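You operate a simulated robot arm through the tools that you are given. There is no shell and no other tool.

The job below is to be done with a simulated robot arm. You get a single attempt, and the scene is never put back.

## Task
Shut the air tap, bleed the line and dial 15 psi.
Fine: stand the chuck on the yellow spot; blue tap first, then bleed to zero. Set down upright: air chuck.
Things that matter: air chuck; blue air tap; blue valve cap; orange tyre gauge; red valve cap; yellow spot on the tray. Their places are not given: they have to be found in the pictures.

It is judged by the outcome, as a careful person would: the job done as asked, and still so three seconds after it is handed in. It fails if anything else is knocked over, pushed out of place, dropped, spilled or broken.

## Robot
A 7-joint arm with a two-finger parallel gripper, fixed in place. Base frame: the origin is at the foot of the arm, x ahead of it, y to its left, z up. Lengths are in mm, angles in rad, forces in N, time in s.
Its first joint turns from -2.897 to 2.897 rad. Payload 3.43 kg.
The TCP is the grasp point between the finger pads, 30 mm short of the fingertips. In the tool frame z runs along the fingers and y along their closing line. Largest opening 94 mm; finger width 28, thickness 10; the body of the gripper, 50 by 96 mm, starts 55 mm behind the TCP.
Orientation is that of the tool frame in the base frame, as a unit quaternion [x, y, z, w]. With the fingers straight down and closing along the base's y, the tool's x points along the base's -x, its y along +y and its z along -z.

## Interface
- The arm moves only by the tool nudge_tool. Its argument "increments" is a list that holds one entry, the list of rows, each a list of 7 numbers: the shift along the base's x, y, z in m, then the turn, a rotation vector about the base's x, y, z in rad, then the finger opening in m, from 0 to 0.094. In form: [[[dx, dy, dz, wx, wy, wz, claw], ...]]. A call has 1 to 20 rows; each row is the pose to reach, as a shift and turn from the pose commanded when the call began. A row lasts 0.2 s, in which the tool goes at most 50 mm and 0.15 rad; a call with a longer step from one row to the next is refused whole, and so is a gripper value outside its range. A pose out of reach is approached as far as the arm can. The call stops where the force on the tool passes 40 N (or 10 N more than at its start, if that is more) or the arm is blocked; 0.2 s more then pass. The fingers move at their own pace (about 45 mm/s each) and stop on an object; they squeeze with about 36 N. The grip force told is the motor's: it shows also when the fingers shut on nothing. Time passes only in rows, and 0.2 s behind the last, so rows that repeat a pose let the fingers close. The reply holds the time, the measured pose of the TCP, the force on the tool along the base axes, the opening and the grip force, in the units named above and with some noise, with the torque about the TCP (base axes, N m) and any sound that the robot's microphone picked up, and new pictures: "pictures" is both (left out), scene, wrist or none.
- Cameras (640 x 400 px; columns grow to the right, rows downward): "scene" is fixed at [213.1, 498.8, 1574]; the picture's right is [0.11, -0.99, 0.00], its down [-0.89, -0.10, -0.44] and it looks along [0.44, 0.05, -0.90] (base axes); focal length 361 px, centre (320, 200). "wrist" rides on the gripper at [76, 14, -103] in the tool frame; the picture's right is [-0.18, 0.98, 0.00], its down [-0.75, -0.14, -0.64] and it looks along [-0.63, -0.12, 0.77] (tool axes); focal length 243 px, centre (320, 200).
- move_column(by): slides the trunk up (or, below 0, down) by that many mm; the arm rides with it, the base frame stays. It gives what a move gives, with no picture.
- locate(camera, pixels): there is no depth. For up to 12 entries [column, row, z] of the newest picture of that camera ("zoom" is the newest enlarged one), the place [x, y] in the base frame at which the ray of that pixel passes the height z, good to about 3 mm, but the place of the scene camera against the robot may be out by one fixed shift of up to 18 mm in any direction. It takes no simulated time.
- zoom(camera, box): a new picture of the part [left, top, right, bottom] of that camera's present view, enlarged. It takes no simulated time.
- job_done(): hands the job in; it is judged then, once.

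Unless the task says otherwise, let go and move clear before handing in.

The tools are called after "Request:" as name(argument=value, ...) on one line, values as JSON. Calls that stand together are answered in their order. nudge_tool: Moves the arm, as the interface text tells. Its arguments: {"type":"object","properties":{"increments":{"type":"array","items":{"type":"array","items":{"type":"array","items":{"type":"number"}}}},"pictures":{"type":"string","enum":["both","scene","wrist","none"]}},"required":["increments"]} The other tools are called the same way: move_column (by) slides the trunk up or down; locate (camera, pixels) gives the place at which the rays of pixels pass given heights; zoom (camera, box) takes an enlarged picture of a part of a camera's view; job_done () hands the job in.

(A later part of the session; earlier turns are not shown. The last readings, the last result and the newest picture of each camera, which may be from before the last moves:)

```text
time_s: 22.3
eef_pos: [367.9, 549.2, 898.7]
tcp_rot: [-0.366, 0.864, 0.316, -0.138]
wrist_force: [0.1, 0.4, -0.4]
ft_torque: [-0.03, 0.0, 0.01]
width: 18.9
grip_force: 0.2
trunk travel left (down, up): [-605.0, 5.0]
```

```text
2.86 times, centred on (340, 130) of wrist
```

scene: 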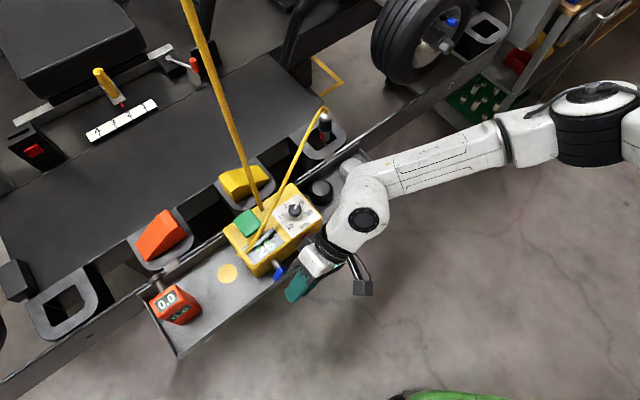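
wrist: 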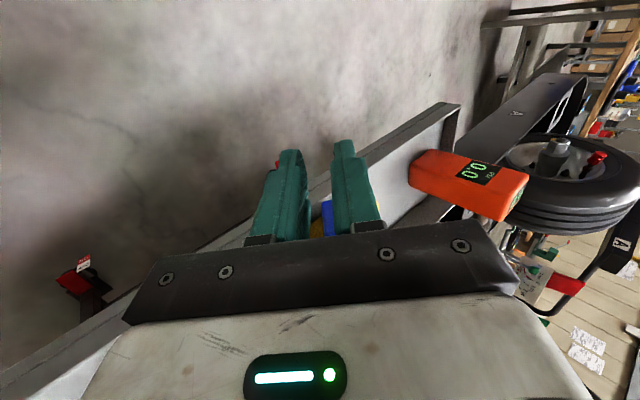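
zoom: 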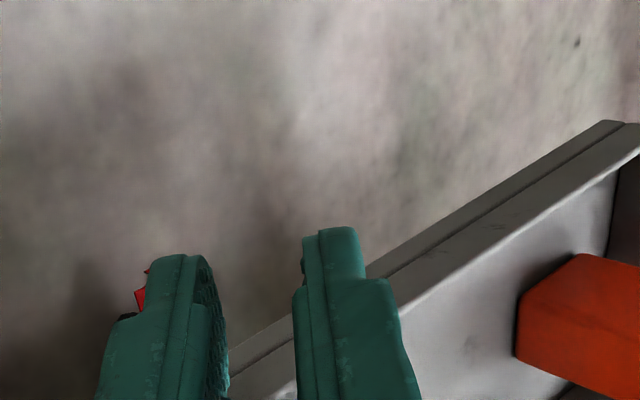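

The tap lever holds at ~40° (scene zoom (340,265)) and the box didn't shift. Next I'll bring the tool back to vertical above, and turn it 90° so the fingers can pinch the lever's inner/outer faces and lift it the rest of the way.

Request:
nudge_tool(increments=[[[0, 0, 0.02, -0.0815, -0.0839, 0, 0.03], [0, 0, 0.04, -0.163, -0.1678, 0, 0.03], [0, 0, 0.06, -0.2445, -0.2517, 0, 0.03], [0, 0, 0.08, -0.326, -0.3356, 0, 0.03], [0, 0, 0.1, -0.4075, -0.4195, 0, 0.03], [0, 0, 0.11, -0.488, -0.502, 0, 0.03]]], pictures="none")

Request:
nudge_tool(increments=[[[0.003, 0.004, 0, 0, 0, -0.13, 0.03], [0.005, 0.008, 0, 0, 0, -0.26, 0.03], [0.007, 0.012, 0, 0, 0, -0.39, 0.03], [0.009, 0.016, 0, 0, 0, -0.52, 0.03], [0.009, 0.02, 0, 0, 0, -0.65, 0.03], [0.009, 0.024, 0, 0, 0, -0.78, 0.03], [0.009, 0.028, 0, 0, 0, -0.91, 0.03], [0.009, 0.032, 0, 0, 0, -1.04, 0.03], [0.009, 0.036, 0, 0, 0, -1.17, 0.03], [0.009, 0.04, 0, 0, 0, -1.3, 0.03], [0.009, 0.044, 0, 0, 0, -1.43, 0.03], [0.009, 0.048, 0, 0, 0, -1.57, 0.03]]], pictures="both")

```text
time_s: 23.7
eef_pos: [368.7, 551.9, 1009.4]
tcp_rot: [-0.389, 0.921, -0.001, -0.004]
wrist_force: [-0.7, -0.7, -0.9]
ft_torque: [-0.01, 0.03, -0.03]
width: 30.0
grip_force: 0.1
trunk travel left (down, up): [-605.0, 5.0]
```

```text
time_s: 26.3
eef_pos: [377.6, 598.6, 1009.1]
tcp_rot: [0.377, 0.926, 0.004, -0.003]
wrist_force: [-0.3, -0.2, 0.2]
ft_torque: [0.02, 0.02, 0.01]
width: 30.2
grip_force: 0.0
trunk travel left (down, up): [-605.0, 5.0]
```

scene: 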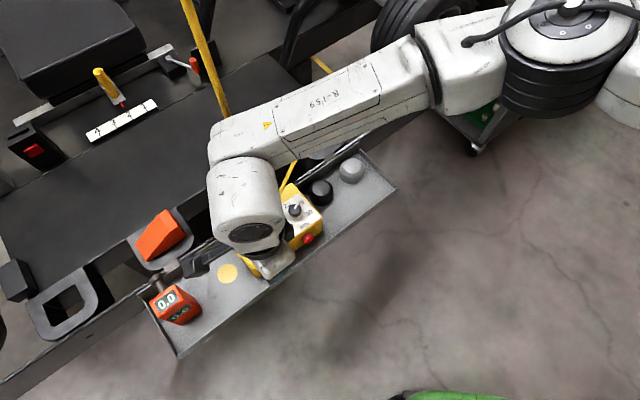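
wrist: 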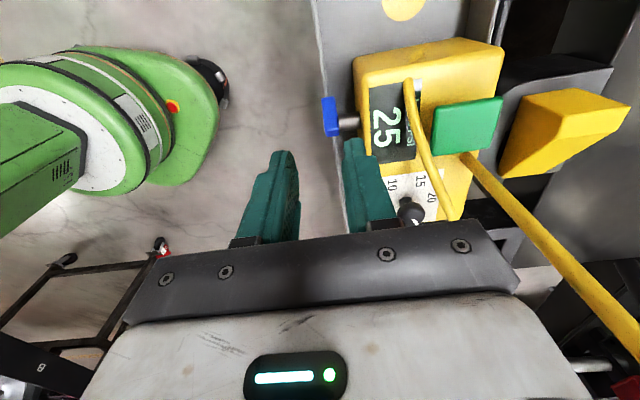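

The tool is now turned 90° (closing along the box normal), seeing the blue lever at (330,117) on its stem. I'll zoom to measure the lever's position relative to the TCP line.

Request:
zoom(camera="wrist", box=[290, 70, 390, 150])

Request:
locate(camera="wrist", pixels=[[330, 117, 870], [330, 117, 880], [348, 125, 888], [400, 10, 845], [352, 60, 915], [370, 168, 915], [504, 48, 915], [465, 155, 915]])

```text
5.00 times, centred on (340, 110) of wrist
```

zoom: 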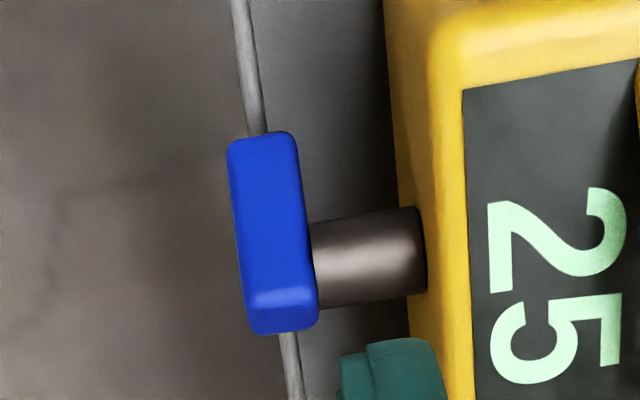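

```text
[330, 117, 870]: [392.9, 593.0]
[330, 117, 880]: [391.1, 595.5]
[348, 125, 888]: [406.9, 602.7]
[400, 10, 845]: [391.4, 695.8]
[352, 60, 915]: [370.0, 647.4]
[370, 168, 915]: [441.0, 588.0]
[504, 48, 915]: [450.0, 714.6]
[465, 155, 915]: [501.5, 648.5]
```

The lever is 8.7 mm toward the box and the stem ~13–16 mm to the right of the TCP line; the rim runs just under the lever. I'll shift so the fingers straddle the lever's outer end (clear of the stem), with a 24 mm opening, and descend to tips ≈866.

Request:
nudge_tool(increments=[[[-0.0014, 0.0136, -0.01, 0, 0, 0, 0.024], [-0.0014, 0.0136, -0.04, 0, 0, 0, 0.024], [-0.0014, 0.0136, -0.065, 0, 0, 0, 0.024], [-0.0014, 0.0136, -0.08, 0, 0, 0, 0.024]]], pictures="wrist")

Request:
zoom(camera="wrist", box=[250, 80, 390, 190])

```text
time_s: 27.3
eef_pos: [376.1, 613.9, 929.5]
tcp_rot: [0.376, 0.926, 0.003, -0.003]
wrist_force: [-0.1, -0.7, -0.7]
ft_torque: [0.02, -0.01, 0.01]
width: 23.9
grip_force: 0.0
trunk travel left (down, up): [-605.0, 5.0]
```

wrist: 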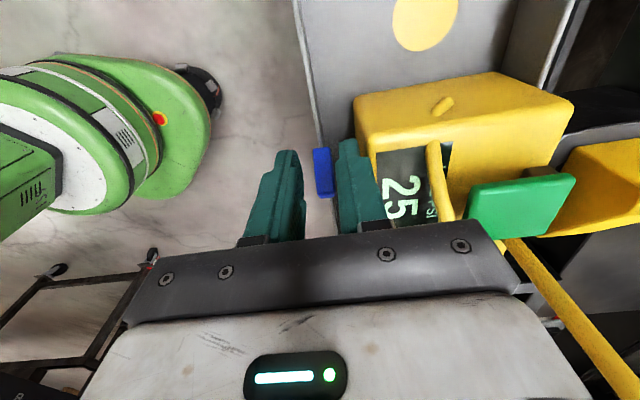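

```text
3.64 times, centred on (320, 135) of wrist
```

zoom: 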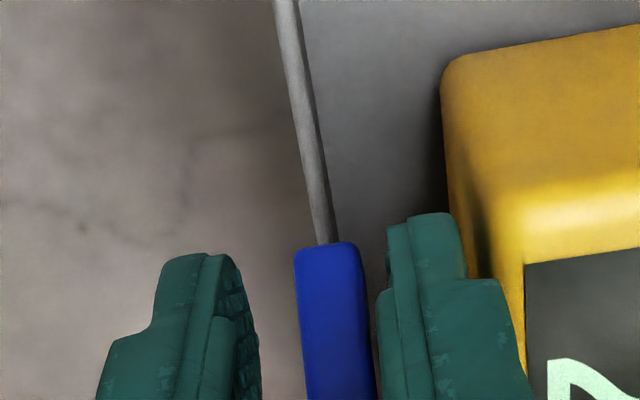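

The lever end is centred between the fingers (y≈0) and ~7 mm to the right of the finger centre. I'll shift 4 mm right along the box and descend to tips ≈867, then close.

Request:
nudge_tool(increments=[[[0.0029, -0.0028, -0.005, 0, 0, 0, 0.024], [0.0029, -0.0028, -0.018, 0, 0, 0, 0.024], [0.0029, -0.0028, -0.032, 0, 0, 0, 0.024], [0.0029, -0.0028, -0.032, 0, 0, 0, 0.024]]], pictures="both")

Request:
zoom(camera="wrist", box=[250, 110, 390, 220])

```text
time_s: 28.3
eef_pos: [378.6, 609.9, 897.8]
tcp_rot: [0.377, 0.926, 0.003, -0.003]
wrist_force: [0.3, -0.2, 0.3]
ft_torque: [0.01, 0.01, 0.0]
width: 23.9
grip_force: 0.0
trunk travel left (down, up): [-605.0, 5.0]
```

scene: 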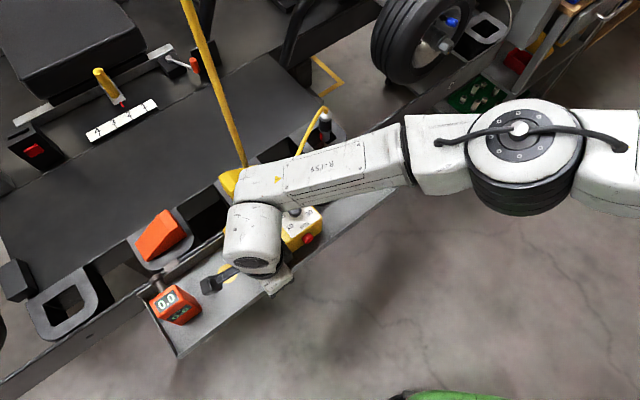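
wrist: 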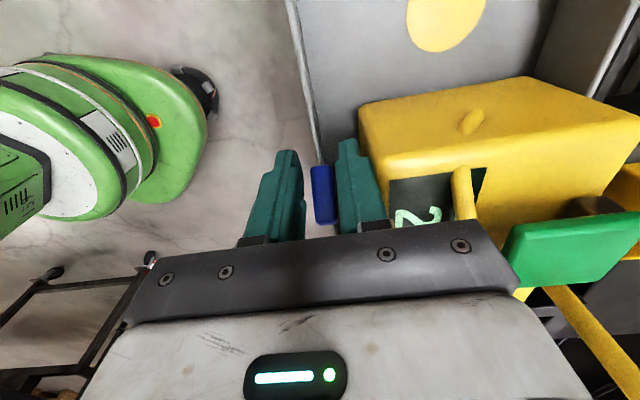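

```text
3.64 times, centred on (320, 165) of wrist
```

zoom: 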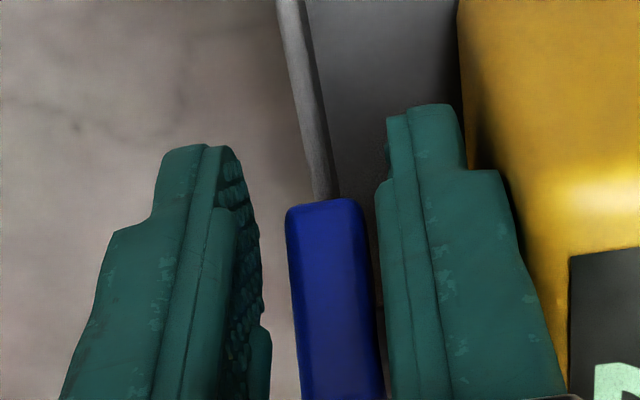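

The lever end sits between the fingers with no contact. I'll close to pinch it.

Request:
nudge_tool(increments=[[[0, 0, 0, 0, 0, 0, 0.012], [0, 0, 0, 0, 0, 0, 0.0], [0, 0, 0, 0, 0, 0, 0.0]]], pictures="none")

```text
time_s: 29.1
eef_pos: [377.8, 609.7, 898.2]
tcp_rot: [0.377, 0.926, 0.004, -0.003]
wrist_force: [-2.2, -3.2, -0.6]
ft_torque: [0.0, -0.01, -0.42]
width: 13.9
grip_force: 44.9
trunk travel left (down, up): [-605.0, 5.0]
```

Pinched (width 13.9 mm). Now I'll lift the lever's end along an arc about the stem toward horizontal.

Request:
nudge_tool(increments=[[[-0.0019, 0.0018, 0.0026, 0, 0, 0, 0.0], [-0.0034, 0.0033, 0.0056, 0, 0, 0, 0.0], [-0.0045, 0.0043, 0.0089, 0, 0, 0, 0.0], [-0.0045, 0.0043, 0.0089, 0, 0, 0, 0.0]]], pictures="wrist")

Request:
zoom(camera="wrist", box=[250, 110, 390, 220])

```text
time_s: 30.1
eef_pos: [375.4, 612.1, 907.0]
tcp_rot: [0.376, 0.926, 0.002, -0.002]
wrist_force: [5.9, -13.7, -22.4]
ft_torque: [0.24, 0.23, -0.25]
width: 13.7
grip_force: 44.9
trunk travel left (down, up): [-605.0, 5.0]
```

wrist: 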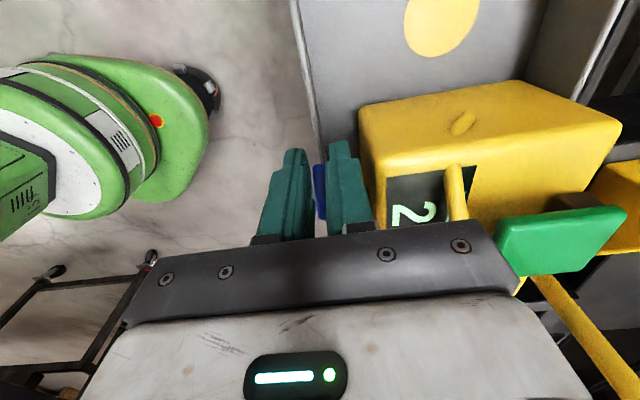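

```text
3.64 times, centred on (320, 165) of wrist
```

zoom: 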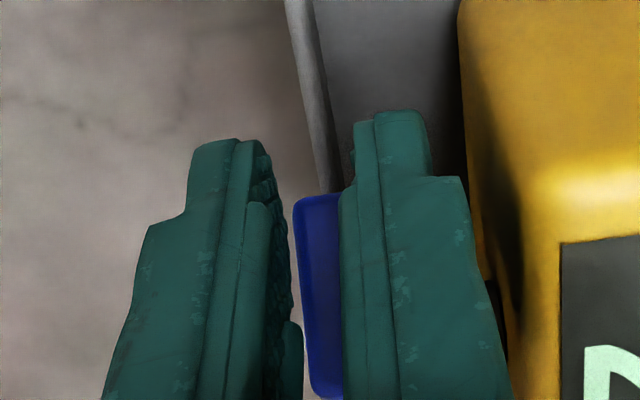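

The lever is rotating under ~27 N of resisting force. I'll continue the arc upward with less leftward pull, in small steps.

Request:
nudge_tool(increments=[[[0.0, 0.0, 0.0018, 0, 0, 0, 0.0], [0.0, 0.0, 0.0036, 0, 0, 0, 0.0], [0.0003, -0.0003, 0.0054, 0, 0, 0, 0.0], [0.0005, -0.0005, 0.0072, 0, 0, 0, 0.0], [0.0005, -0.0005, 0.0072, 0, 0, 0, 0.0]]], pictures="wrist")

Request:
zoom(camera="wrist", box=[250, 110, 390, 220])

Request:
zoom(camera="scene", box=[210, 200, 330, 310])

```text
time_s: 31.3
eef_pos: [373.5, 612.0, 914.0]
tcp_rot: [0.376, 0.927, 0.003, -0.003]
wrist_force: [-0.3, 0.8, 0.3]
ft_torque: [-0.02, -0.04, 0.01]
width: 0.1
grip_force: 33.0
trunk travel left (down, up): [-605.0, 5.0]
```

wrist: 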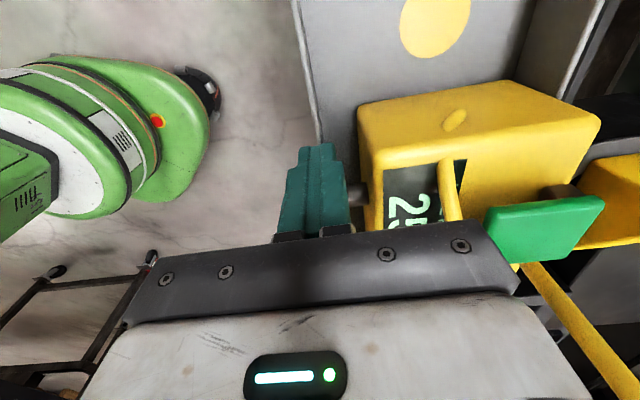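

```text
3.64 times, centred on (320, 165) of wrist
```

zoom: 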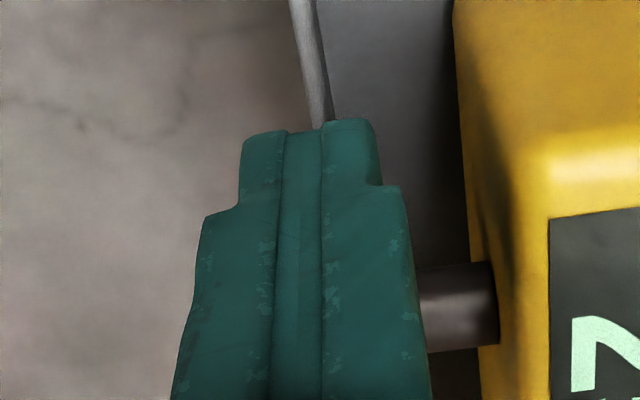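

```text
3.64 times, centred on (270, 255) of scene
```

zoom: 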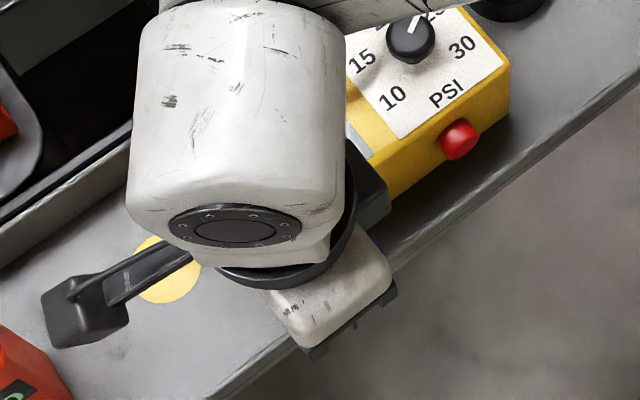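

The fingers slipped off (width 0.1). I'll raise the hand and look at where the lever ended up.

Request:
nudge_tool(increments=[[[0, 0, 0.03, 0, 0, 0, 0.0], [-0.005, -0.005, 0.07, 0, 0, 0, 0.0], [-0.01, -0.01, 0.1, 0, 0, 0, 0.024], [-0.01, -0.01, 0.1, 0, 0, 0, 0.024]]], pictures="both")

Request:
zoom(camera="wrist", box=[290, 70, 390, 150])

```text
time_s: 32.3
eef_pos: [365.6, 601.6, 1013.4]
tcp_rot: [0.376, 0.927, 0.003, -0.003]
wrist_force: [-0.6, 0.8, 0.1]
ft_torque: [0.01, 0.04, -0.01]
width: 24.0
grip_force: 0.1
trunk travel left (down, up): [-605.0, 5.0]
```

scene: 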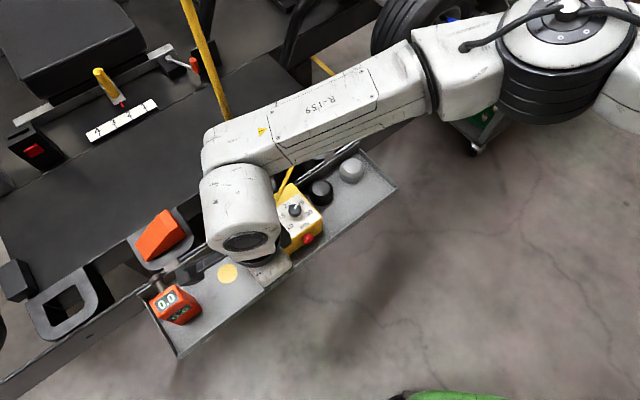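
wrist: 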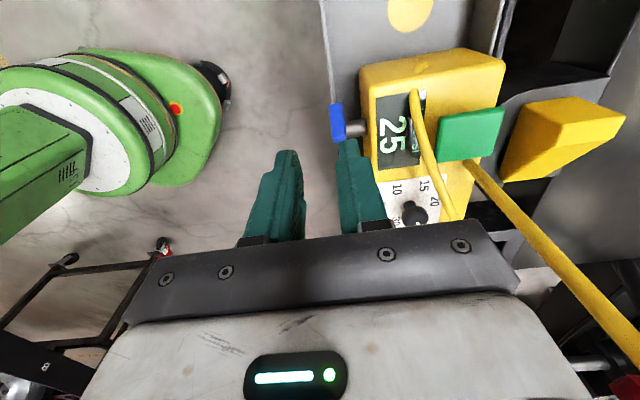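

```text
5.00 times, centred on (340, 110) of wrist
```

zoom: 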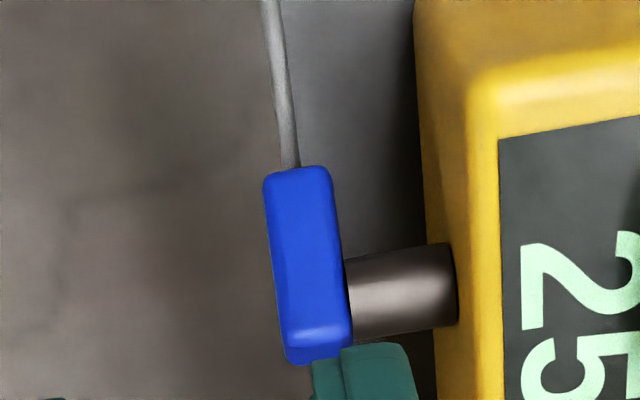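

The lever is now at roughly 45° and hasn't come fully round; the pads slipped because the lever had to twist in the pinch. A better way is gripping its sides again, with the tool tipped outward so the hand clears the rim, and rotating about the stem axis (≈(393,594,884)). First I turn the tool back.

Request:
nudge_tool(increments=[[[0, -0.005, 0, 0, 0, 0.131, 0.024], [-0.001, -0.01, 0, 0, 0, 0.262, 0.024], [-0.002, -0.015, 0, 0, 0, 0.393, 0.024], [-0.003, -0.02, 0, 0, 0, 0.524, 0.024], [-0.004, -0.025, 0, 0, 0, 0.655, 0.024], [-0.005, -0.03, 0, 0, 0, 0.787, 0.024], [-0.006, -0.035, 0, 0, 0, 0.918, 0.024], [-0.007, -0.04, 0, 0, 0, 1.049, 0.024], [-0.008, -0.045, 0, 0, 0, 1.18, 0.024], [-0.0085, -0.05, 0, 0, 0, 1.311, 0.024], [-0.0085, -0.055, 0, 0, 0, 1.442, 0.024], [-0.0085, -0.057, 0, 0, 0, 1.573, 0.024]]], pictures="wrist")

Request:
zoom(camera="wrist", box=[260, 90, 400, 190])

```text
time_s: 34.9
eef_pos: [355.7, 546.3, 1014.3]
tcp_rot: [-0.391, 0.92, -0.002, -0.004]
wrist_force: [-0.6, -1.0, -0.3]
ft_torque: [0.0, 0.02, 0.03]
width: 24.2
grip_force: 0.0
trunk travel left (down, up): [-605.0, 5.0]
```

wrist: 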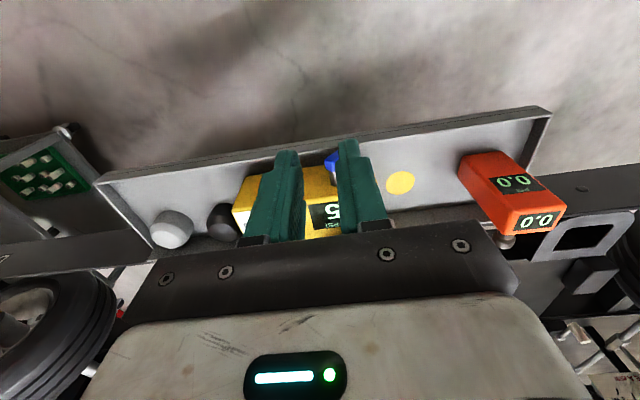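

```text
4.00 times, centred on (330, 140) of wrist
```

zoom: 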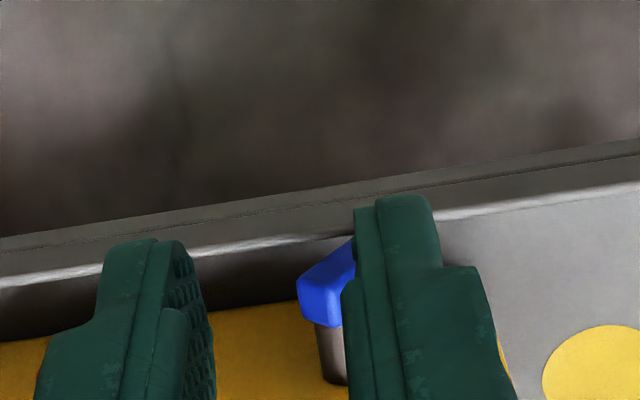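

Now I'll tilt the tool 45° about the box normal (matching the lever) while staying outside the tray.

Request:
nudge_tool(increments=[[[0, -0.001, -0.01, 0.0913, 0.0939, 0, 0.024], [0, -0.002, -0.02, 0.1826, 0.1878, 0, 0.024], [0, -0.003, -0.035, 0.2739, 0.2817, 0, 0.024], [-0.001, -0.005, -0.05, 0.3652, 0.3756, 0, 0.024], [-0.001, -0.006, -0.065, 0.4565, 0.4695, 0, 0.024], [-0.0014, -0.0076, -0.074, 0.547, 0.563, 0, 0.024]]], pictures="none")

Request:
nudge_tool(increments=[[[0, 0, 0, 0.0507, -0.0493, -0.0707, 0.022], [0, 0, 0, 0.1014, -0.0986, -0.1414, 0.022], [0, 0, 0, 0.1521, -0.1479, -0.2121, 0.022], [0, 0, 0, 0.2028, -0.1972, -0.2828, 0.022], [0, 0, 0, 0.2645, -0.2572, -0.3702, 0.022]]], pictures="both")

```text
time_s: 36.3
eef_pos: [354.6, 539.0, 939.3]
tcp_rot: [-0.361, 0.849, 0.353, -0.153]
wrist_force: [0.9, 0.1, -0.1]
ft_torque: [0.0, 0.02, 0.0]
width: 24.0
grip_force: 0.0
trunk travel left (down, up): [-605.0, 5.0]
```

```text
time_s: 37.5
eef_pos: [355.1, 538.2, 940.5]
tcp_rot: [-0.258, 0.86, 0.434, 0.072]
wrist_force: [0.8, 0.5, -0.4]
ft_torque: [0.01, 0.01, -0.02]
width: 21.8
grip_force: 0.1
trunk travel left (down, up): [-605.0, 5.0]
```

scene: 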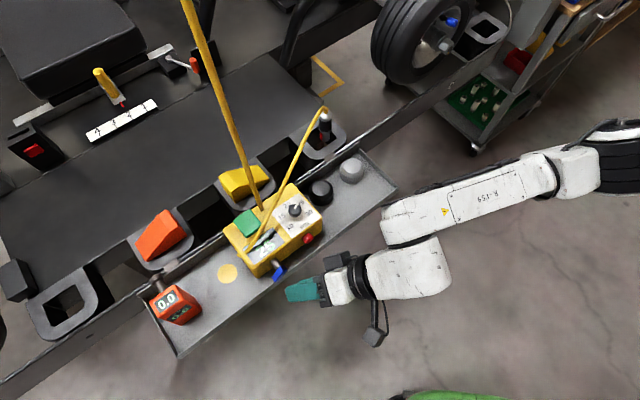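
wrist: 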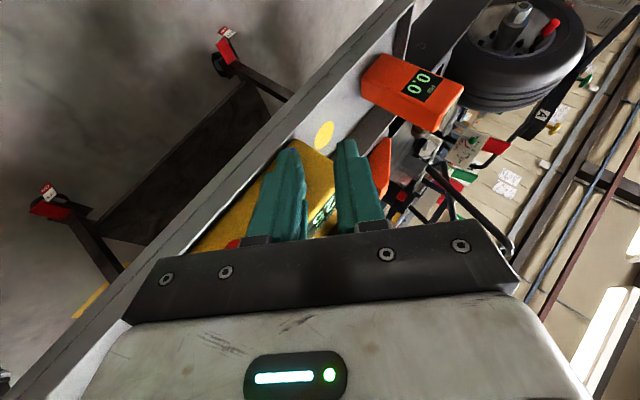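

The arm holds this pose easily with the hand well outside the tray. I'll lower to grip height still 45 mm outside, and check the alignment of the fingers with the lever.

Request:
nudge_tool(increments=[[[-0.0006, -0.0014, -0.02, 0, 0, 0, 0.022], [-0.0006, -0.0014, -0.045, 0, 0, 0, 0.022], [-0.0006, -0.0014, -0.045, 0, 0, 0, 0.022]]], pictures="both")

Request:
zoom(camera="wrist", box=[240, 110, 400, 240])

Request:
zoom(camera="scene", box=[240, 230, 340, 320])

```text
time_s: 38.3
eef_pos: [355.5, 535.6, 893.8]
tcp_rot: [-0.258, 0.86, 0.434, 0.072]
wrist_force: [-0.5, -1.2, -0.5]
ft_torque: [-0.04, 0.0, 0.01]
width: 22.1
grip_force: 0.0
trunk travel left (down, up): [-605.0, 5.0]
```

scene: 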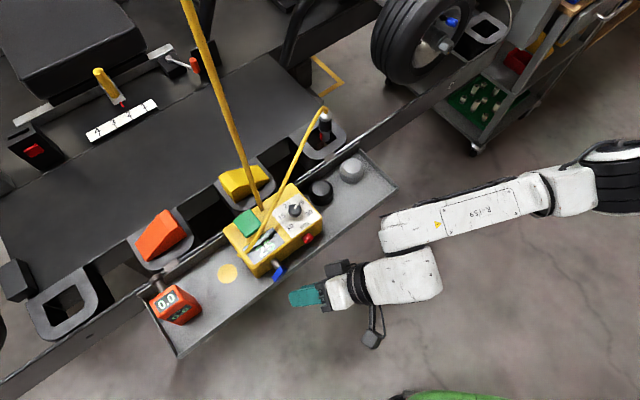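
wrist: 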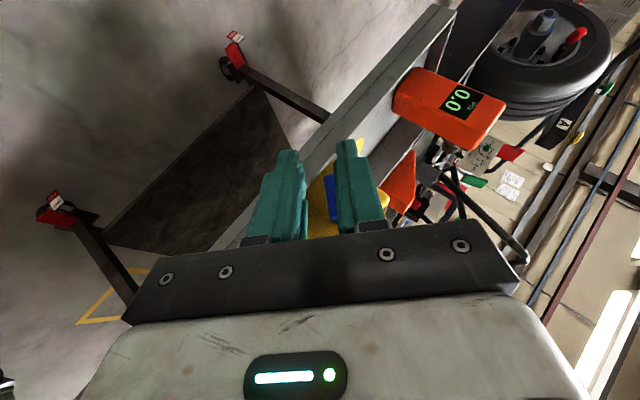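

```text
3.08 times, centred on (320, 175) of wrist
```

zoom: 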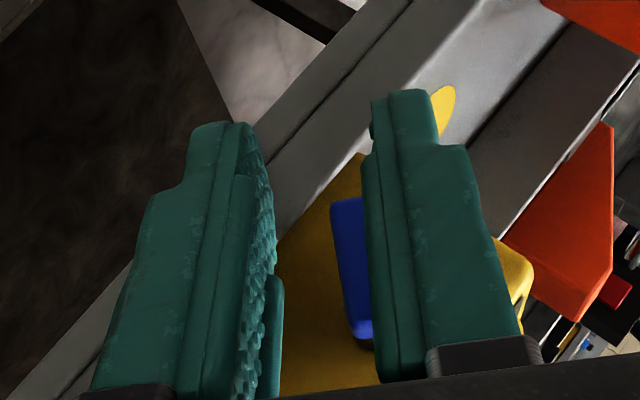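

```text
4.44 times, centred on (290, 275) of scene
```

zoom: 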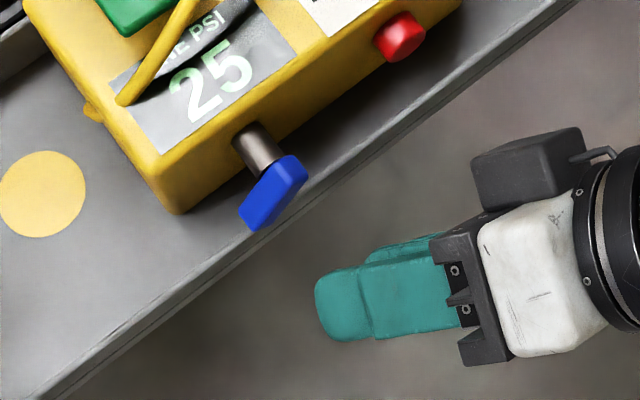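

The lever's edge (wrist zoom 332→352) shows its centre is about 3 mm toward the upper finger; I'll shift for that and slide in along the box normal.

Request:
nudge_tool(increments=[[[-0.0015, 0.0015, 0.0036, 0, 0, 0, 0.022], [0.004, 0.0085, 0.0036, 0, 0, 0, 0.022], [0.011, 0.016, 0.0036, 0, 0, 0, 0.022], [0.017, 0.0225, 0.0036, 0, 0, 0, 0.022], [0.023, 0.029, 0.0036, 0, 0, 0, 0.022], [0.0286, 0.0351, 0.0036, 0, 0, 0, 0.022]]], pictures="both")

Request:
zoom(camera="wrist", box=[240, 110, 400, 240])

Request:
zoom(camera="scene", box=[240, 230, 340, 320])

```text
time_s: 39.7
eef_pos: [383.2, 571.5, 899.0]
tcp_rot: [-0.259, 0.86, 0.433, 0.072]
wrist_force: [0.1, 0.4, 0.4]
ft_torque: [0.02, -0.03, 0.0]
width: 21.9
grip_force: 0.3
trunk travel left (down, up): [-605.0, 5.0]
```

scene: 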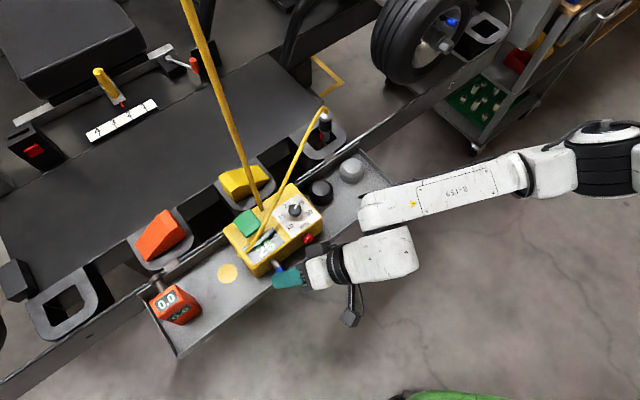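
wrist: 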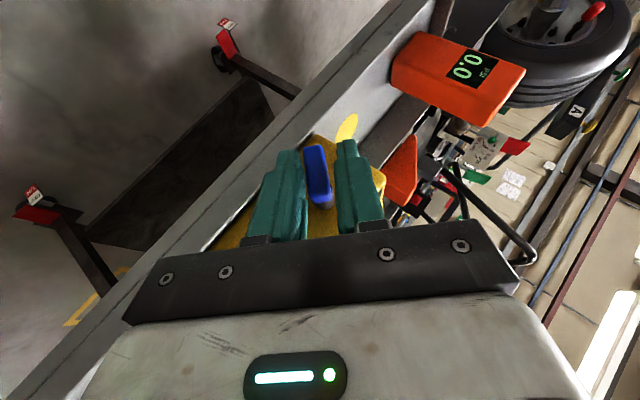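

```text
3.08 times, centred on (320, 175) of wrist
```

zoom: 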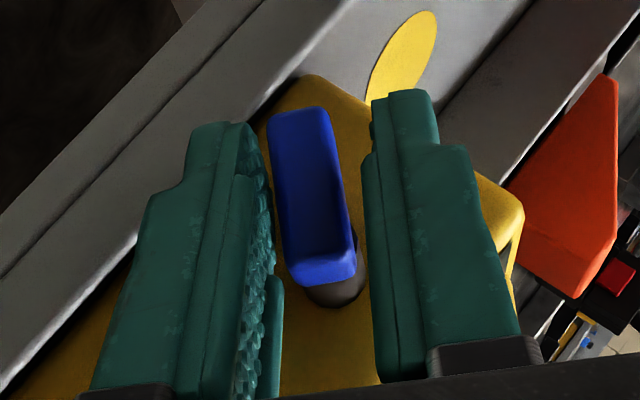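

```text
4.44 times, centred on (290, 275) of scene
```

zoom: 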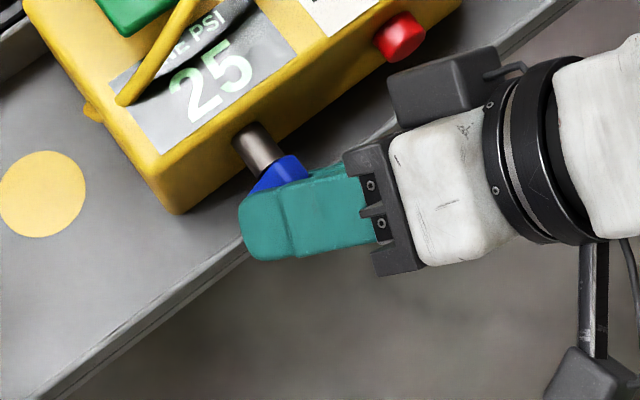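

The lever is now between the fingers, about 3 mm nearer the lower one. I'll recentre slightly and close.

Request:
nudge_tool(increments=[[[0.0012, -0.0012, -0.0017, 0, 0, 0, 0.022], [0.0012, -0.0012, -0.0017, 0, 0, 0, 0.012], [0.0012, -0.0012, -0.0017, 0, 0, 0, 0.0], [0.0012, -0.0012, -0.0017, 0, 0, 0, 0.0]]], pictures="wrist")

```text
time_s: 40.7
eef_pos: [384.8, 571.8, 896.4]
tcp_rot: [-0.258, 0.861, 0.432, 0.073]
wrist_force: [3.1, -0.7, -4.0]
ft_torque: [-0.18, 0.11, -0.22]
width: 13.5
grip_force: 45.1
trunk travel left (down, up): [-605.0, 5.0]
```

wrist: 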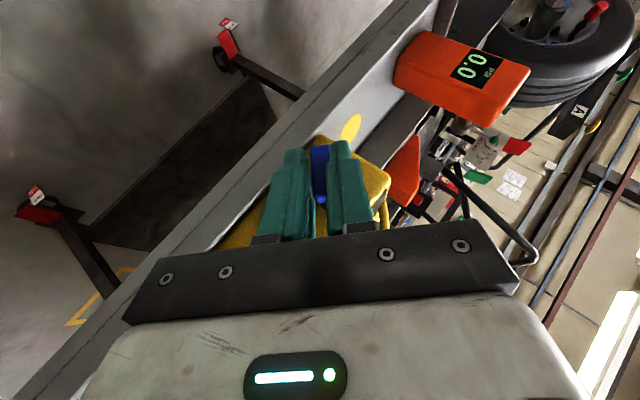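

Gripped firmly (13.5 mm, low forces). Now I'll rotate about the stem axis by 0.3 rad and check.

Request:
nudge_tool(increments=[[[0.0006, -0.0006, -0.0008, 0.0523, 0.0538, 0, 0.0], [0.0013, -0.00125, -0.0017, 0.1046, 0.1076, 0, 0.0], [0.0019, -0.0018, -0.0026, 0.1569, 0.1613, 0, 0.0], [0.0024, -0.0023, -0.0036, 0.209, 0.215, 0, 0.0], [0.0024, -0.0023, -0.0036, 0.209, 0.215, 0, 0.0]]], pictures="wrist")

```text
time_s: 41.9
eef_pos: [386.1, 568.4, 893.4]
tcp_rot: [-0.202, 0.812, 0.547, 0.005]
wrist_force: [-0.6, 13.5, -5.0]
ft_torque: [0.04, -0.05, -0.58]
width: 13.9
grip_force: 44.8
trunk travel left (down, up): [-605.0, 5.0]
```

wrist: 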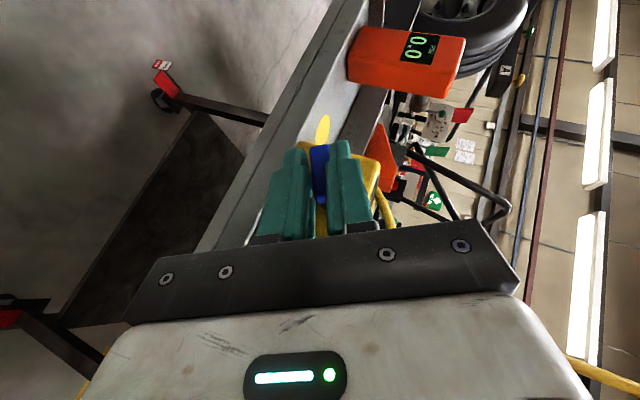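

It rotates smoothly; the lever stays in the fingers. I'll continue another 0.3 rad, adding a slight shift toward the box to relieve the 9 N outward pull.

Request:
nudge_tool(increments=[[[0.0008, -0.0001, -0.001, 0.0523, 0.0538, 0, 0.0], [0.0015, -0.0003, -0.0021, 0.1046, 0.1076, 0, 0.0], [0.0019, -0.0005, -0.0032, 0.1569, 0.1613, 0, 0.0], [0.0023, -0.0008, -0.0044, 0.209, 0.215, 0, 0.0], [0.0023, -0.0008, -0.0044, 0.209, 0.215, 0, 0.0]]], pictures="both")

```text
time_s: 43.1
eef_pos: [386.7, 568.8, 890.5]
tcp_rot: [-0.14, 0.747, 0.648, -0.061]
wrist_force: [-8.1, 9.5, 11.2]
ft_torque: [0.21, 0.06, -0.23]
width: 13.8
grip_force: 45.1
trunk travel left (down, up): [-605.0, 5.0]
```

scene: 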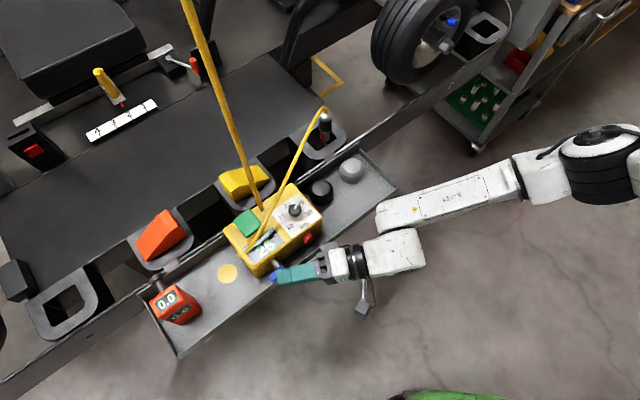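
wrist: 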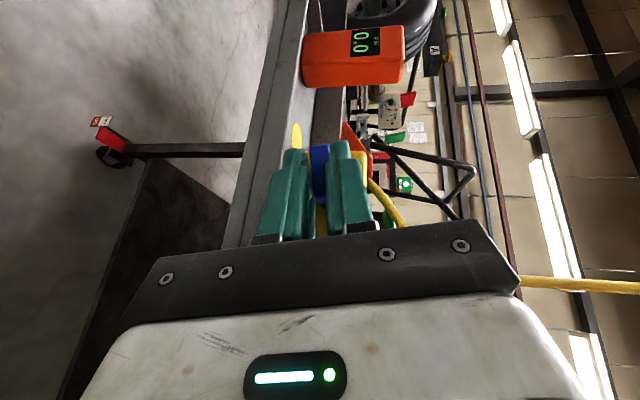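

The lever is at about 80° now. I'll go on with small steps toward 90°+ while watching the torque for the end stop.

Request:
nudge_tool(increments=[[[0.0001, -0.0001, -0.0006, 0.0436, 0.0448, 0, 0.0], [0.0001, -0.0001, -0.0012, 0.0872, 0.0896, 0, 0.0], [0.0001, -0.0001, -0.0017, 0.122, 0.1255, 0, 0.0], [0.0001, -0.0001, -0.0017, 0.122, 0.1255, 0, 0.0]]], pictures="wrist")

```text
time_s: 44.1
eef_pos: [387.1, 568.5, 888.6]
tcp_rot: [-0.103, 0.701, 0.699, -0.1]
wrist_force: [-13.6, 6.5, 18.0]
ft_torque: [0.32, -0.02, -0.13]
width: 14.0
grip_force: 45.4
trunk travel left (down, up): [-605.0, 5.0]
```

wrist: 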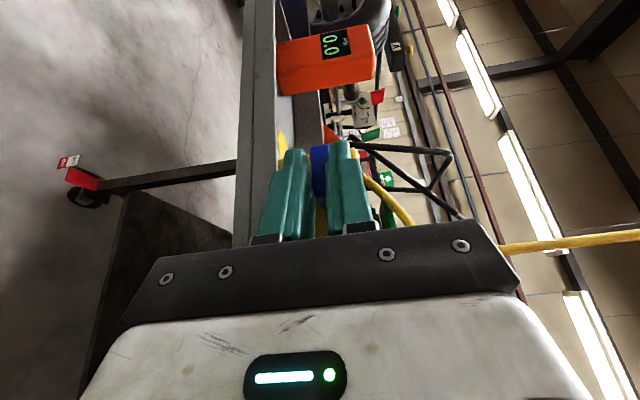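

The tool is horizontal, so the lever should be at ~90°. I'll rotate a further ~0.1 rad with a little relief (left/up) to see if there's an end stop.

Request:
nudge_tool(increments=[[[-0.0007, 0.0007, 0.001, 0.0349, 0.0358, 0, 0.0], [-0.0007, 0.0007, 0.001, 0.0698, 0.0717, 0, 0.0], [-0.0007, 0.0007, 0.001, 0.0698, 0.0717, 0, 0.0]]], pictures="both")

Request:
zoom(camera="scene", box=[240, 220, 340, 310])

```text
time_s: 44.9
eef_pos: [388.0, 566.7, 887.1]
tcp_rot: [-0.082, 0.674, 0.724, -0.119]
wrist_force: [-10.5, 2.3, 1.8]
ft_torque: [-0.7, -0.83, 0.56]
width: 14.9
grip_force: 45.1
trunk travel left (down, up): [-605.0, 5.0]
```

scene: 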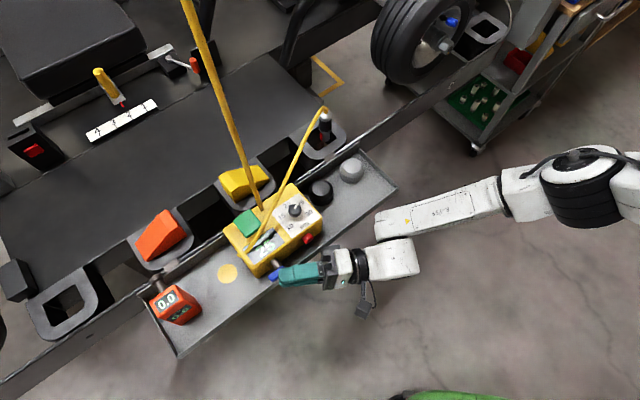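
wrist: 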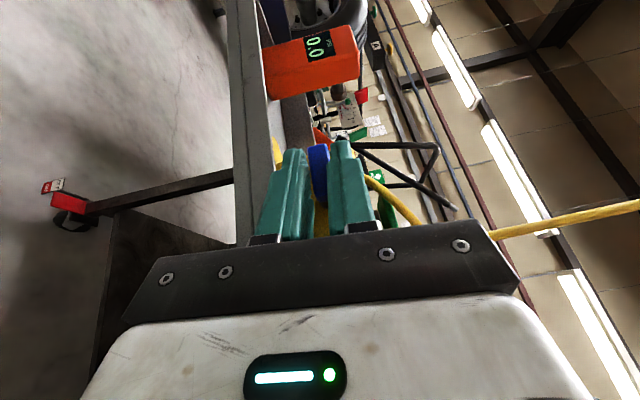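

```text
4.44 times, centred on (290, 265) of scene
```

zoom: 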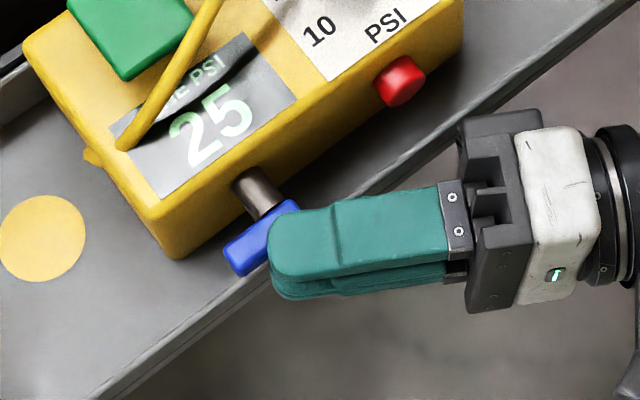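

The torque jumped to about -1.1 N m about the stem and the width rose: the lever hit its end stop at ~90° (lever lies horizontal in the scene zoom at (262,240)). I'll back off, open, and withdraw outward.

Request:
nudge_tool(increments=[[[0, 0, 0.001, -0.0523, -0.0538, 0, 0.0], [0, 0, 0.001, -0.0523, -0.0538, 0, 0.02], [0, 0, 0.001, -0.0523, -0.0538, 0, 0.022], [-0.007, -0.0072, 0.001, -0.0523, -0.0538, 0, 0.022], [-0.017, -0.018, 0.001, -0.0523, -0.0538, 0, 0.022], [-0.028, -0.029, 0.001, -0.0523, -0.0538, 0, 0.022], [-0.042, -0.043, 0.001, -0.0523, -0.0538, 0, 0.022]]], pictures="both")

Request:
zoom(camera="scene", box=[240, 220, 340, 310])

```text
time_s: 46.5
eef_pos: [343.3, 525.4, 888.8]
tcp_rot: [-0.097, 0.695, 0.705, -0.104]
wrist_force: [-0.3, -0.3, -0.4]
ft_torque: [0.0, -0.06, 0.01]
width: 21.9
grip_force: 0.1
trunk travel left (down, up): [-605.0, 5.0]
```

scene: 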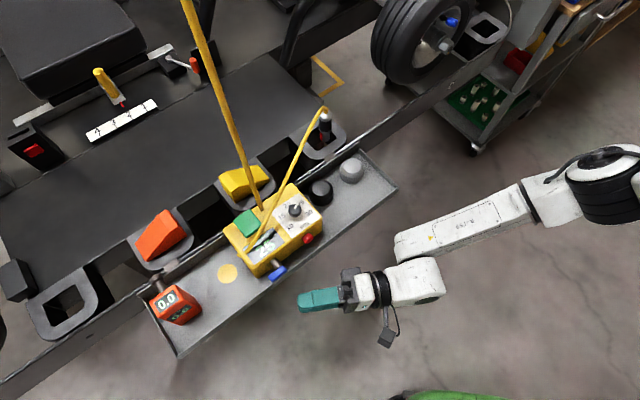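
wrist: 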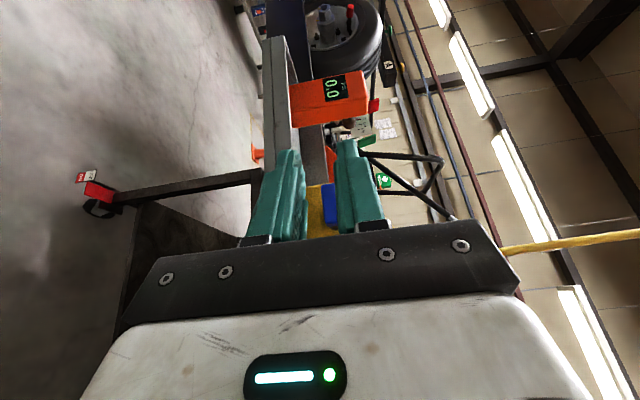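

```text
4.44 times, centred on (290, 265) of scene
```

zoom: 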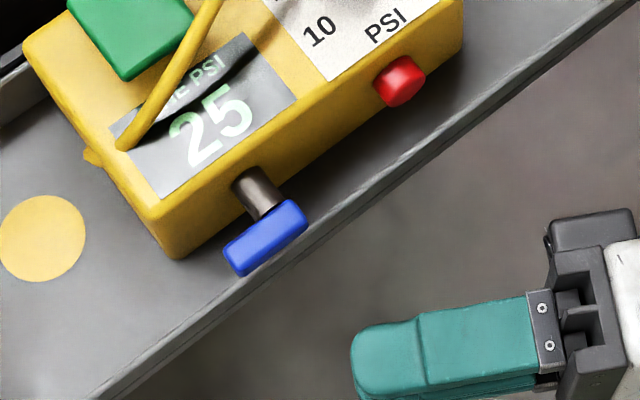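

The lever is now parallel to the box face: tap shut. Next is the red bleed button at ≈(461,550,890): I'll return the tool to vertical and hover in front of the button with fingers closed.

Request:
nudge_tool(increments=[[[0.0, 0.0, 0.015, -0.1143, -0.0688, 0.0346, 0.0], [0.0, 0.0, 0.03, -0.2285, -0.1377, 0.0692, 0.0], [0.005, 0.0, 0.045, -0.3428, -0.2065, 0.1038, 0.0], [0.015, 0.0, 0.06, -0.457, -0.2753, 0.1383, 0.0], [0.025, 0.0, 0.075, -0.5713, -0.3442, 0.1729, 0.0], [0.035, 0.0, 0.085, -0.6855, -0.413, 0.2075, 0.0], [0.045, 0.001, 0.096, -0.7998, -0.4818, 0.2421, 0.0], [0.055, 0.002, 0.096, -0.914, -0.5507, 0.2767, 0.0], [0.065, 0.003, 0.096, -1.0283, -0.6195, 0.3113, 0.0], [0.075, 0.004, 0.096, -1.1425, -0.6883, 0.3458, 0.0], [0.085, 0.004, 0.096, -1.2568, -0.7572, 0.3804, 0.0], [0.0955, 0.004, 0.096, -1.371, -0.826, 0.415, 0.0], [0.0955, 0.004, 0.096, -1.371, -0.826, 0.415, 0.0]]], pictures="both")

Request:
zoom(camera="wrist", box=[220, 70, 420, 210])

```text
time_s: 49.3
eef_pos: [441.2, 528.0, 985.0]
tcp_rot: [-0.39, 0.921, -0.003, -0.005]
wrist_force: [-0.7, 0.4, -0.5]
ft_torque: [0.0, -0.02, 0.04]
width: 0.0
grip_force: 33.2
trunk travel left (down, up): [-605.0, 5.0]
```

scene: 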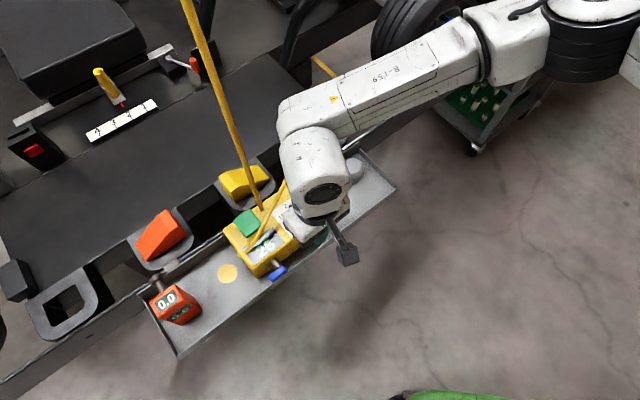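
wrist: 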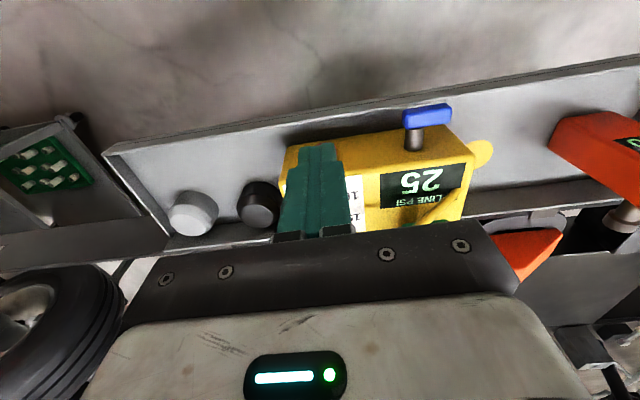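

```text
2.86 times, centred on (320, 140) of wrist
```

zoom: 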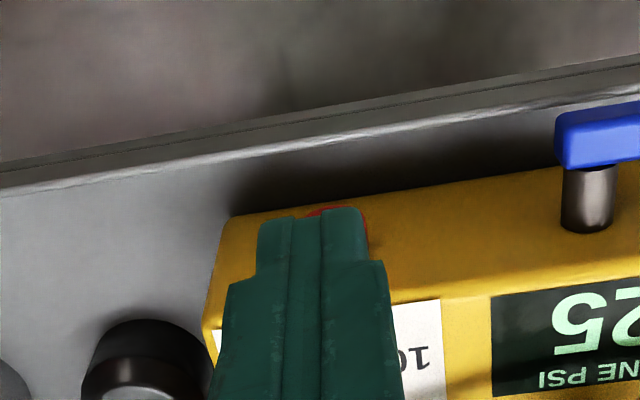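

The display still reads 25 and the red button is right behind the closed fingers. I'll descend to put the fingertips at button height (tips ≈880) with ~15 mm gap.

Request:
nudge_tool(increments=[[[0, 0, -0.03, 0, 0, 0, 0.0], [0, 0, -0.06, 0, 0, 0, 0.0], [0, 0, -0.075, 0, 0, 0, 0.0], [0, 0, -0.075, 0, 0, 0, 0.0]]], pictures="both")

Request:
zoom(camera="wrist", box=[220, 110, 480, 240])

Request:
zoom(camera="scene", box=[250, 180, 350, 280])

```text
time_s: 50.3
eef_pos: [441.7, 527.9, 908.7]
tcp_rot: [-0.391, 0.92, -0.001, -0.004]
wrist_force: [0.3, -0.1, 0.4]
ft_torque: [0.01, 0.0, -0.02]
width: 0.0
grip_force: 33.4
trunk travel left (down, up): [-605.0, 5.0]
```

scene: 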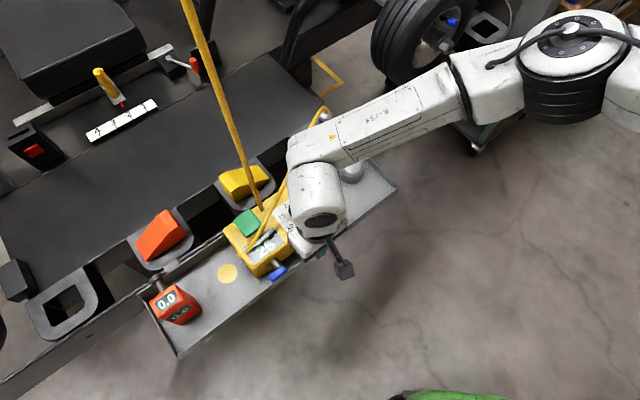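
wrist: 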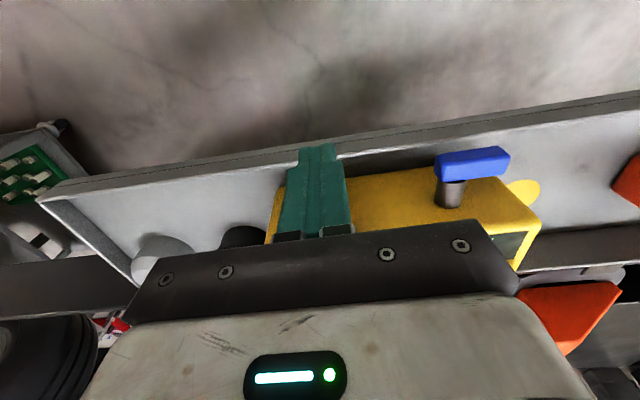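

```text
2.46 times, centred on (350, 175) of wrist
```

zoom: 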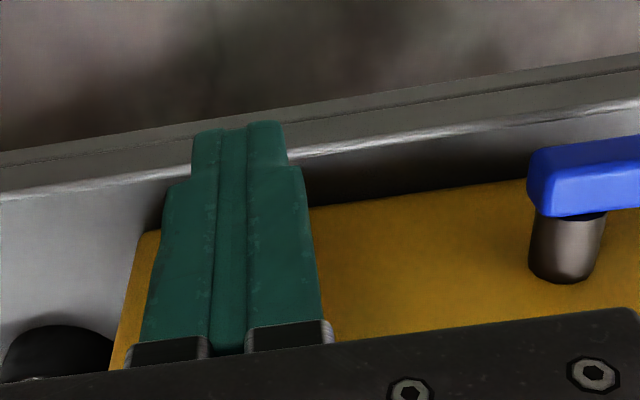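

```text
4.00 times, centred on (300, 230) of scene
```

zoom: 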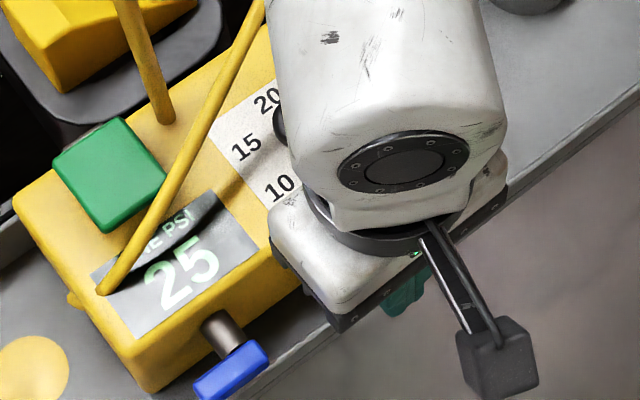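

The scene view shows the display (25) unobstructed. I'll push toward the button along the box normal slowly, watching the force.

Request:
nudge_tool(increments=[[[0.0035, 0.0036, 0, 0, 0, 0, 0.0], [0.007, 0.0072, 0, 0, 0, 0, 0.0], [0.0083, 0.0087, 0, 0, 0, 0, 0.0], [0.0097, 0.0101, 0, 0, 0, 0, 0.0]]], pictures="none")

```text
time_s: 51.3
eef_pos: [451.6, 538.3, 910.0]
tcp_rot: [-0.391, 0.92, -0.001, -0.005]
wrist_force: [-0.6, -0.9, 0.4]
ft_torque: [-0.06, 0.01, 0.04]
width: 0.1
grip_force: 33.1
trunk travel left (down, up): [-605.0, 5.0]
```

Finger edge is now at about the button's front face with no real force yet. I'll continue in 1.5 mm steps.

Request:
nudge_tool(increments=[[[0.001, 0.0011, 0, 0, 0, 0, 0.0], [0.0021, 0.0022, 0, 0, 0, 0, 0.0], [0.0021, 0.0022, 0, 0, 0, 0, 0.0]]], pictures="none")

Request:
nudge_tool(increments=[[[0.001, 0.0011, 0, 0, 0, 0, 0.0], [0.0021, 0.0022, 0, 0, 0, 0, 0.0], [0.0021, 0.0022, 0, 0, 0, 0, 0.0]]], pictures="scene")

```text
time_s: 52.1
eef_pos: [452.9, 539.6, 909.0]
tcp_rot: [-0.39, 0.921, -0.002, -0.004]
wrist_force: [-1.7, -3.4, 0.4]
ft_torque: [-0.1, 0.03, -0.05]
width: 0.0
grip_force: 33.0
trunk travel left (down, up): [-605.0, 5.0]
```

```text
time_s: 52.9
eef_pos: [454.3, 542.9, 908.9]
tcp_rot: [-0.389, 0.921, -0.002, -0.005]
wrist_force: [-3.8, -7.8, -3.0]
ft_torque: [-0.18, 0.11, -0.02]
width: 0.2
grip_force: 32.5
trunk travel left (down, up): [-605.0, 5.0]
```

scene: 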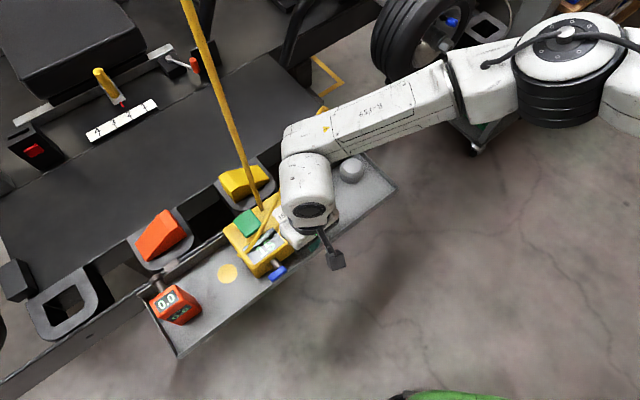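

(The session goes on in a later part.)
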